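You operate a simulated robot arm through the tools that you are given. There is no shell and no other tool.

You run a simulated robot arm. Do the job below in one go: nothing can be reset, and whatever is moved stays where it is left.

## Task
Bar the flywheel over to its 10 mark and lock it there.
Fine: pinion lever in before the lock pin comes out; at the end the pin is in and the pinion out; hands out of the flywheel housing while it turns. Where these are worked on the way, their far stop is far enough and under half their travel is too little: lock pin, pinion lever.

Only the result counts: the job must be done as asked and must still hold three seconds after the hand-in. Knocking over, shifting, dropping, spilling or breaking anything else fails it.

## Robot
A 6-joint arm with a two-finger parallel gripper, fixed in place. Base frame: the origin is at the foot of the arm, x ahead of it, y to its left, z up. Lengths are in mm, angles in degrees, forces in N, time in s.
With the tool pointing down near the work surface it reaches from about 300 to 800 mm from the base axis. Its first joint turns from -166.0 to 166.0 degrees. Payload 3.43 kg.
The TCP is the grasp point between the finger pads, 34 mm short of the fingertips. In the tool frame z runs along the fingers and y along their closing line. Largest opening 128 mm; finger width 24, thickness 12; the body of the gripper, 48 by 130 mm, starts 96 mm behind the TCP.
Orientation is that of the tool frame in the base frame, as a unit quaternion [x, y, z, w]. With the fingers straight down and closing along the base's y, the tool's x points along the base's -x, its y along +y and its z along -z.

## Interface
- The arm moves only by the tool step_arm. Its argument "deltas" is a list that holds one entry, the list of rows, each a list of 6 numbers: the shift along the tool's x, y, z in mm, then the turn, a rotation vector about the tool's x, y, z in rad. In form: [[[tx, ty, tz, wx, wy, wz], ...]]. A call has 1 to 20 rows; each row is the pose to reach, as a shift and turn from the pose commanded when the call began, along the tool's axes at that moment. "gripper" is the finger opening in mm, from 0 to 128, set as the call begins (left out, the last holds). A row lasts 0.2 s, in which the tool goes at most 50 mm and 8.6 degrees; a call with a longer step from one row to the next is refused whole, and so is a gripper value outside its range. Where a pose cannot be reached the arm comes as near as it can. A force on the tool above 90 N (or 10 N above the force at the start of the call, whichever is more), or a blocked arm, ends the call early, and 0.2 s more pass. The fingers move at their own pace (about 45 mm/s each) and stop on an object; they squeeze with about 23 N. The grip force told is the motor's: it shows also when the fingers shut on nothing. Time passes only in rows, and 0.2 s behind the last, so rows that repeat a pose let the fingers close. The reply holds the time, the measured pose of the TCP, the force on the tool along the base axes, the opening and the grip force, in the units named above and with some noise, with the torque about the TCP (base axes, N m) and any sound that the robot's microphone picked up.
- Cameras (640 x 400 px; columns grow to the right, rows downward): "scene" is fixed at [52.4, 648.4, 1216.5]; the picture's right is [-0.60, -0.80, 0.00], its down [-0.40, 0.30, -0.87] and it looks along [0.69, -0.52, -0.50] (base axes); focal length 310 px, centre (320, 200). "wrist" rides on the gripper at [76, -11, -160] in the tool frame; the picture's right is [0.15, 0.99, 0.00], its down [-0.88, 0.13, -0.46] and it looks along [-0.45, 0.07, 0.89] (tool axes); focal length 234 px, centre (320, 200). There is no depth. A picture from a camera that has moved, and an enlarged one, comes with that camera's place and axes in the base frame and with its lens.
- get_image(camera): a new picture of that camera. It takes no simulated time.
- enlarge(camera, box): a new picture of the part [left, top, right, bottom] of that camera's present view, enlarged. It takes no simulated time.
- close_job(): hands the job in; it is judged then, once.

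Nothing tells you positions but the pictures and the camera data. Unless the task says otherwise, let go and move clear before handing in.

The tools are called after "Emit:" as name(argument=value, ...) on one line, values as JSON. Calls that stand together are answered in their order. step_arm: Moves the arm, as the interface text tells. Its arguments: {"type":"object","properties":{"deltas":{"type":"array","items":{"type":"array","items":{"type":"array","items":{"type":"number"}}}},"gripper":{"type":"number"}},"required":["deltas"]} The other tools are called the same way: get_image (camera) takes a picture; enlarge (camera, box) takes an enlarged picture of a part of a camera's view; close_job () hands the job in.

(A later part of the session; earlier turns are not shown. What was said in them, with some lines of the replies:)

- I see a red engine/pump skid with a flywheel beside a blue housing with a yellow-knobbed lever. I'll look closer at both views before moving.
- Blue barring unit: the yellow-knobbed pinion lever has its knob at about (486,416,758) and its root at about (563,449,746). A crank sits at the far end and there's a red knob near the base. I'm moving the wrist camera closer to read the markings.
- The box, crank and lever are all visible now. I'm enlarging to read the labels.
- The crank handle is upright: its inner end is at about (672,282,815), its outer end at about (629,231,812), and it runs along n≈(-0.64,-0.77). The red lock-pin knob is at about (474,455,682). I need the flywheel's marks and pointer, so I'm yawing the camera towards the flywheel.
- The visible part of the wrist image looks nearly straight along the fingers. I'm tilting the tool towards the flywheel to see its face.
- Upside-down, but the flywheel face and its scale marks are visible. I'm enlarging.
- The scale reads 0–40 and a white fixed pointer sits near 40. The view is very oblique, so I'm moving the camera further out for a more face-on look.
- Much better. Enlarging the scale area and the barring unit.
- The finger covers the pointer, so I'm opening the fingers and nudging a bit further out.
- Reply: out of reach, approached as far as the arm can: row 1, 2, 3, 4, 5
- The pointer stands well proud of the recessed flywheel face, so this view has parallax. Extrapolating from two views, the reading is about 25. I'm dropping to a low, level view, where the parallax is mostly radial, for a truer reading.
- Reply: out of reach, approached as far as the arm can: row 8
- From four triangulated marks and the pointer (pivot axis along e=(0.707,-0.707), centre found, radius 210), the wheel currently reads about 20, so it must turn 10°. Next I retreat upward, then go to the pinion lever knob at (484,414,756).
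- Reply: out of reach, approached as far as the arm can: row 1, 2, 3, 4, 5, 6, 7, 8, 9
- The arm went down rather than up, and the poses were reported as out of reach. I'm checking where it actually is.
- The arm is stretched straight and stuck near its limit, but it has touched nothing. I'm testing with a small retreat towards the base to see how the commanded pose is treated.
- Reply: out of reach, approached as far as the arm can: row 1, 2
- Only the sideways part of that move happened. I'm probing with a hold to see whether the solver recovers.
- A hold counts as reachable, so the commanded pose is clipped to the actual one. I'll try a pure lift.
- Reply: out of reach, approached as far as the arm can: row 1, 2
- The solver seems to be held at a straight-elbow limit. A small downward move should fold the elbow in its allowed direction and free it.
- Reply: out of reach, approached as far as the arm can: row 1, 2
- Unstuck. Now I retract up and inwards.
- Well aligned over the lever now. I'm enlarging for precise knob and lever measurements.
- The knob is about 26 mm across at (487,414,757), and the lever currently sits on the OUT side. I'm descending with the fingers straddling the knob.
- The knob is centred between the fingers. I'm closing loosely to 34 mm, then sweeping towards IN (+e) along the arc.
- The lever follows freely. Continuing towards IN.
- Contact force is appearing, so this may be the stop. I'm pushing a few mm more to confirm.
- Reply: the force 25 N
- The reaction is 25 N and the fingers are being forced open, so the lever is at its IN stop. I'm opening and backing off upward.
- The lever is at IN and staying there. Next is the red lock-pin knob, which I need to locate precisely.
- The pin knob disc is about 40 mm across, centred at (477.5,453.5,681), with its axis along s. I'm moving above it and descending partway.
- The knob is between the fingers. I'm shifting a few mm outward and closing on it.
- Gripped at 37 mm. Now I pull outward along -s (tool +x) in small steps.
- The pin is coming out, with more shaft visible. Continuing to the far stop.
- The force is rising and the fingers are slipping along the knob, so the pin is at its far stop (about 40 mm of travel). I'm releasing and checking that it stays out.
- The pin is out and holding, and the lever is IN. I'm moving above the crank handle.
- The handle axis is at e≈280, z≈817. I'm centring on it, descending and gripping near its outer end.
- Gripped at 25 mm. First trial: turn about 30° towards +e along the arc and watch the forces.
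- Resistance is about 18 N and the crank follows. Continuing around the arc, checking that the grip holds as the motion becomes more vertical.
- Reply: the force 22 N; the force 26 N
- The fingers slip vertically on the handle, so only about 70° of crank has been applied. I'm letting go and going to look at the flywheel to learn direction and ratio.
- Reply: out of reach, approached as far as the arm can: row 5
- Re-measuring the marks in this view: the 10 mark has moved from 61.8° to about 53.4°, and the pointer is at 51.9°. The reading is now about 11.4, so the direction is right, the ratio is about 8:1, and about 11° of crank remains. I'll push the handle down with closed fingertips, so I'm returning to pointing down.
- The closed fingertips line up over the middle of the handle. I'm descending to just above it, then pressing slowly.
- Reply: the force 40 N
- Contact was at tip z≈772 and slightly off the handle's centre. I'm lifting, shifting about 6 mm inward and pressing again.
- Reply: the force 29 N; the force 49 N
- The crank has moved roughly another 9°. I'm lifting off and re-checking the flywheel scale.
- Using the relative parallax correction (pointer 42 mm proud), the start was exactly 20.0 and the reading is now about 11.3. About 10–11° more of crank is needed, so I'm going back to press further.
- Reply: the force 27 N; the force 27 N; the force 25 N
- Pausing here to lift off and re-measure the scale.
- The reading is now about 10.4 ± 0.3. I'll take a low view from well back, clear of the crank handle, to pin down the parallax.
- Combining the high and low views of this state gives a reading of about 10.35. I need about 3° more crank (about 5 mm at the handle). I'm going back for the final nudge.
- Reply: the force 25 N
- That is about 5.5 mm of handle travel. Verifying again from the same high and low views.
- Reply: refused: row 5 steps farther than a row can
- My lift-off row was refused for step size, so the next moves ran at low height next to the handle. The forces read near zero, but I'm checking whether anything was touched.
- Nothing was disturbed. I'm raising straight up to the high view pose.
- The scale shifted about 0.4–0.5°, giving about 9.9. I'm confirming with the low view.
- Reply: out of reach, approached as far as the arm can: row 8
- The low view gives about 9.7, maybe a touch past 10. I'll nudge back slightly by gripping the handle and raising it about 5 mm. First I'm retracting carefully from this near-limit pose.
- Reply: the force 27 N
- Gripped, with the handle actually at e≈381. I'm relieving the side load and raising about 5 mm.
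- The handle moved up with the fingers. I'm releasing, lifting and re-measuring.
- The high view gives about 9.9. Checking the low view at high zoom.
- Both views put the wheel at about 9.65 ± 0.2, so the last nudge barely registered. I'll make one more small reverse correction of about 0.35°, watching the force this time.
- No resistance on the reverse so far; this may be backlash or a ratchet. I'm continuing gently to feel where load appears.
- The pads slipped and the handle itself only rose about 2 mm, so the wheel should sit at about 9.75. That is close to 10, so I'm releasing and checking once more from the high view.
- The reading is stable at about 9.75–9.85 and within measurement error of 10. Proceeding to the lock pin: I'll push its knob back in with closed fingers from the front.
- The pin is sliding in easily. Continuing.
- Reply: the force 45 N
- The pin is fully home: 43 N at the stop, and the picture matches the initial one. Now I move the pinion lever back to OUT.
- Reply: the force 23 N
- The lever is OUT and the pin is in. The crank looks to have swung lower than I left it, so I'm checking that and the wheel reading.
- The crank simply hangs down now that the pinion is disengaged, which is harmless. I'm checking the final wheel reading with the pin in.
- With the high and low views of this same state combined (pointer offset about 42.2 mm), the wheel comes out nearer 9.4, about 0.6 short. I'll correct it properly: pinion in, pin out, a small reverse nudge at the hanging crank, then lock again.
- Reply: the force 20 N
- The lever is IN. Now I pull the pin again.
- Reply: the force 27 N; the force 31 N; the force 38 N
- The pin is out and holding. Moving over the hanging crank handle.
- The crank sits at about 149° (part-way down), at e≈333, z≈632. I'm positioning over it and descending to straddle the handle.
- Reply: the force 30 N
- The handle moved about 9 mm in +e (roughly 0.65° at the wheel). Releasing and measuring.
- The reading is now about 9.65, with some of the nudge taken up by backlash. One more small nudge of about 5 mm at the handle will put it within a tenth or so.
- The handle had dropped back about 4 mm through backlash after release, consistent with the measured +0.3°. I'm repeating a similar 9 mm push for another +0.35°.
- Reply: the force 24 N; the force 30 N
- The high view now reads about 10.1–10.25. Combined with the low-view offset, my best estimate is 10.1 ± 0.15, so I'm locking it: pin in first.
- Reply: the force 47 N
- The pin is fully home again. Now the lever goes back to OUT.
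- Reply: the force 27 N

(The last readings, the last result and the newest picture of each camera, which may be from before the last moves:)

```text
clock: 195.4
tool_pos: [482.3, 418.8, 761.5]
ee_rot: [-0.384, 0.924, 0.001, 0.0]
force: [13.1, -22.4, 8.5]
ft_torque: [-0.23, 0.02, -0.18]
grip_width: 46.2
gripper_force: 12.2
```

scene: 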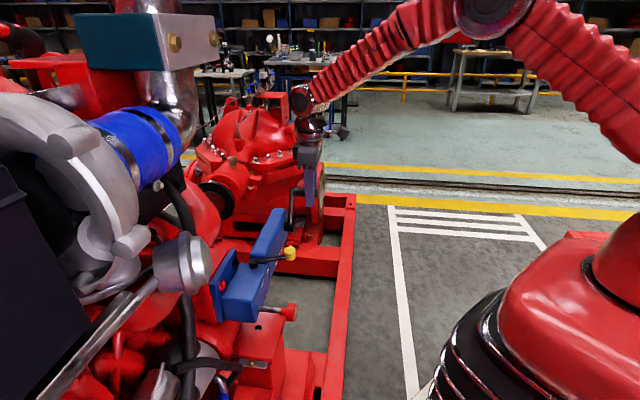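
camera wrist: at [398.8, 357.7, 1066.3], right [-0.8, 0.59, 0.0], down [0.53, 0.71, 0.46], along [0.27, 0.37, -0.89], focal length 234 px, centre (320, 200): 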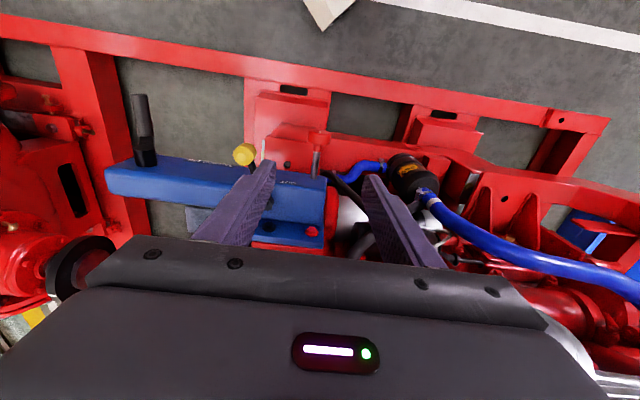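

The lever is at its OUT stop. Releasing, raising, and checking the final state.

Emit:
step_arm(deltas=[[[0, -3, 0, 0, 0, 0], [0, -5, 0, 0, 0, 0], [0, -5, -10, 0, 0, 0], [0, -5, -55, 0, 0, 0], [0, -5, -100, 0, 0, 0], [0, -5, -145, 0, 0, 0], [0, -5, -190, 0, 0, 0]]], gripper=70)

Emit:
step_arm(deltas=[[[6.8, -38.9, 0, 0, 0, 0], [13.6, -77.8, 0, 0, 0, 0], [20.4, -116.7, 0, 0, 0, 0], [27.1, -155.5, 0, 0, 0, 0], [33.9, -194.4, 0, 0, 0, 0], [40.7, -233.3, 0, 0, 0, 0]]], gripper=128)

Emit:
enlarge(camera="scene", box=[200, 200, 360, 340])

Emit:
step_arm(deltas=[[[-17, -22.6, -5, 0, 0, -0.139], [-34, -45.2, -10, 0, 0, -0.278], [-51, -67.8, -16, 0, 0, -0.418], [-68, -90.4, -21, 0, 0, -0.557], [-85, -113, -26, 0, 0, -0.696]]])

Emit:
step_arm(deltas=[[[0, 0, 0, 0, -0.145, 0], [0, 0, 0, 0, -0.29, 0], [0, 0, 0, 0, -0.435, 0], [0, 0, 0, 0, -0.58, 0], [0, 0, 0, 0, -0.725, 0], [0, 0, 0, 0, -0.87, 0]]])

Emit:
enlarge(camera="wrist", box=[268, 153, 300, 173])

```text
clock: 197.0
tool_pos: [489.7, 415.4, 950.3]
ee_rot: [-0.385, 0.923, 0.001, 0.0]
force: [0.6, 0.0, -1.0]
ft_torque: [0.01, -0.02, 0.02]
grip_width: 69.9
gripper_force: 0.1
```

```text
clock: 198.4
tool_pos: [621.0, 222.6, 950.7]
ee_rot: [-0.385, 0.923, 0.001, 0.0]
force: [-0.1, -0.3, -0.8]
ft_torque: [0.03, 0.0, -0.05]
grip_width: 128.2
gripper_force: 0.0
```

```text
2.86 times, centred on (280, 270) of scene
camera zoom: at [52.4, 648.4, 1216.5], right [-0.6, -0.8, 0.0], down [-0.4, 0.3, -0.87], along [0.69, -0.52, -0.5], focal length 886 px, centre (434, 0)
```

zoom: 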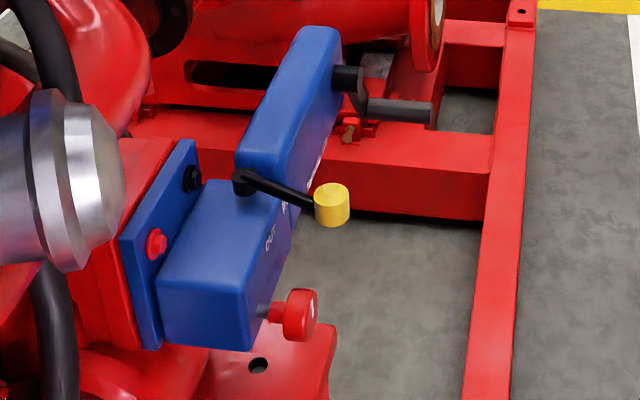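

```text
clock: 199.6
tool_pos: [761.1, 203.5, 976.0]
ee_rot: [-0.676, 0.736, 0.001, -0.001]
force: [-0.3, -0.2, 0.6]
ft_torque: [-0.02, -0.07, 0.0]
grip_width: 128.0
gripper_force: 0.0
```

```text
clock: 201.0
tool_pos: [763.7, 204.4, 976.9]
ee_rot: [-0.612, 0.668, 0.287, 0.313]
force: [-0.5, 0.1, 0.5]
ft_torque: [-0.01, 0.0, 0.01]
grip_width: 128.0
gripper_force: 0.1
```

```text
16.00 times, centred on (284, 163) of wrist
camera zoom: at [758.6, 33.2, 1021.6], right [-0.99, -0.01, -0.11], down [-0.11, 0.22, 0.97], along [0.02, 0.97, -0.22], focal length 3747 px, centre (896, 792)
```

zoom: 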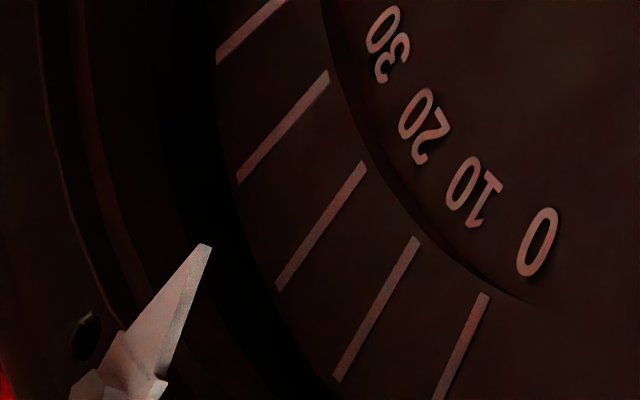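

The final reading with the pin in is about 10.0–10.2. The pin is home, the pinion lever is OUT, and nothing else has been disturbed. I'm moving the arm clear and handing in.

Emit:
step_arm(deltas=[[[2.5, 23.5, 3.8, 0, 0.145, 0], [5, 47, 7.5, 0, 0.29, 0], [7.5, 70.5, 11.3, 0, 0.435, 0], [10, 94, 15.1, 0, 0.58, 0], [12.5, 117.5, 18.8, 0, 0.725, 0], [15, 141, 22.6, 0, 0.87, 0]]])

Emit:
step_arm(deltas=[[[40, 0, 0, 0, 0, 0], [80, 0, 0, 0, 0, 0], [120, 0, 0, 0, 0, 0], [120, 0, 0, 0, 0, 0]]])

Emit:
get_image(camera="scene")

```text
clock: 202.4
tool_pos: [623.9, 223.5, 950.9]
ee_rot: [-0.675, 0.737, -0.001, 0.0]
force: [1.3, -0.2, 0.2]
ft_torque: [-0.01, 0.01, 0.02]
grip_width: 127.9
gripper_force: 0.1
```

```text
clock: 203.4
tool_pos: [611.4, 104.2, 952.2]
ee_rot: [-0.676, 0.737, 0.002, 0.002]
force: [-0.2, -0.2, 0.5]
ft_torque: [0.06, -0.02, -0.01]
grip_width: 128.0
gripper_force: 0.2
```

```text
taken
```

scene: 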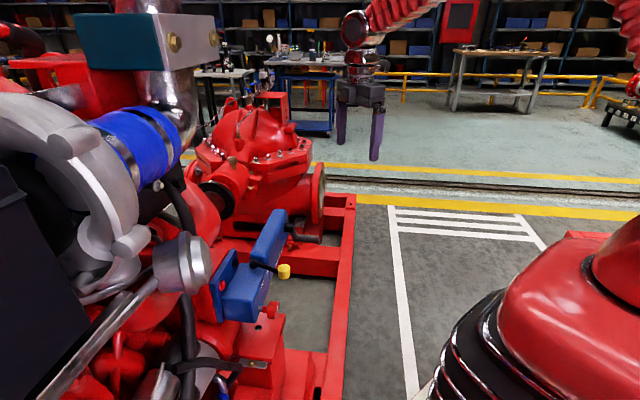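

The pin is in, the pinion lever is out, the wheel is at the 10 mark and the arm is clear. I'm handing the job in.

Emit:
close_job()

```text
The job is handed in.
```

The flywheel is barred over to its 10 mark and locked there, and I've handed the job in. My last measurement puts it at about 10.1, give or take 0.15. I worked that out from camera views at an angle, because the pointer stands about 42 mm in front of the scale.

- **Sequence:** The pinion lever went fully IN before the lock pin came out, both times. At the end the pin is fully home and the lever is at its OUT stop.
- **Second pass:** After locking it the first time, I measured about 9.4. I put the pinion back in, pulled the pin, nudged the crank back slightly and locked it again.
- **Crank:** It was upright at the start and now rests part-way down, because it swung free when the pinion came out.
- **A slip during the work:** One lift-off move was refused for too large a step, so the next moves ran low, right beside the crank handle. The forces stayed near zero and the pictures showed nothing disturbed.

The gripper is open and the arm is clear. It stayed out of the flywheel housing while the wheel turned.
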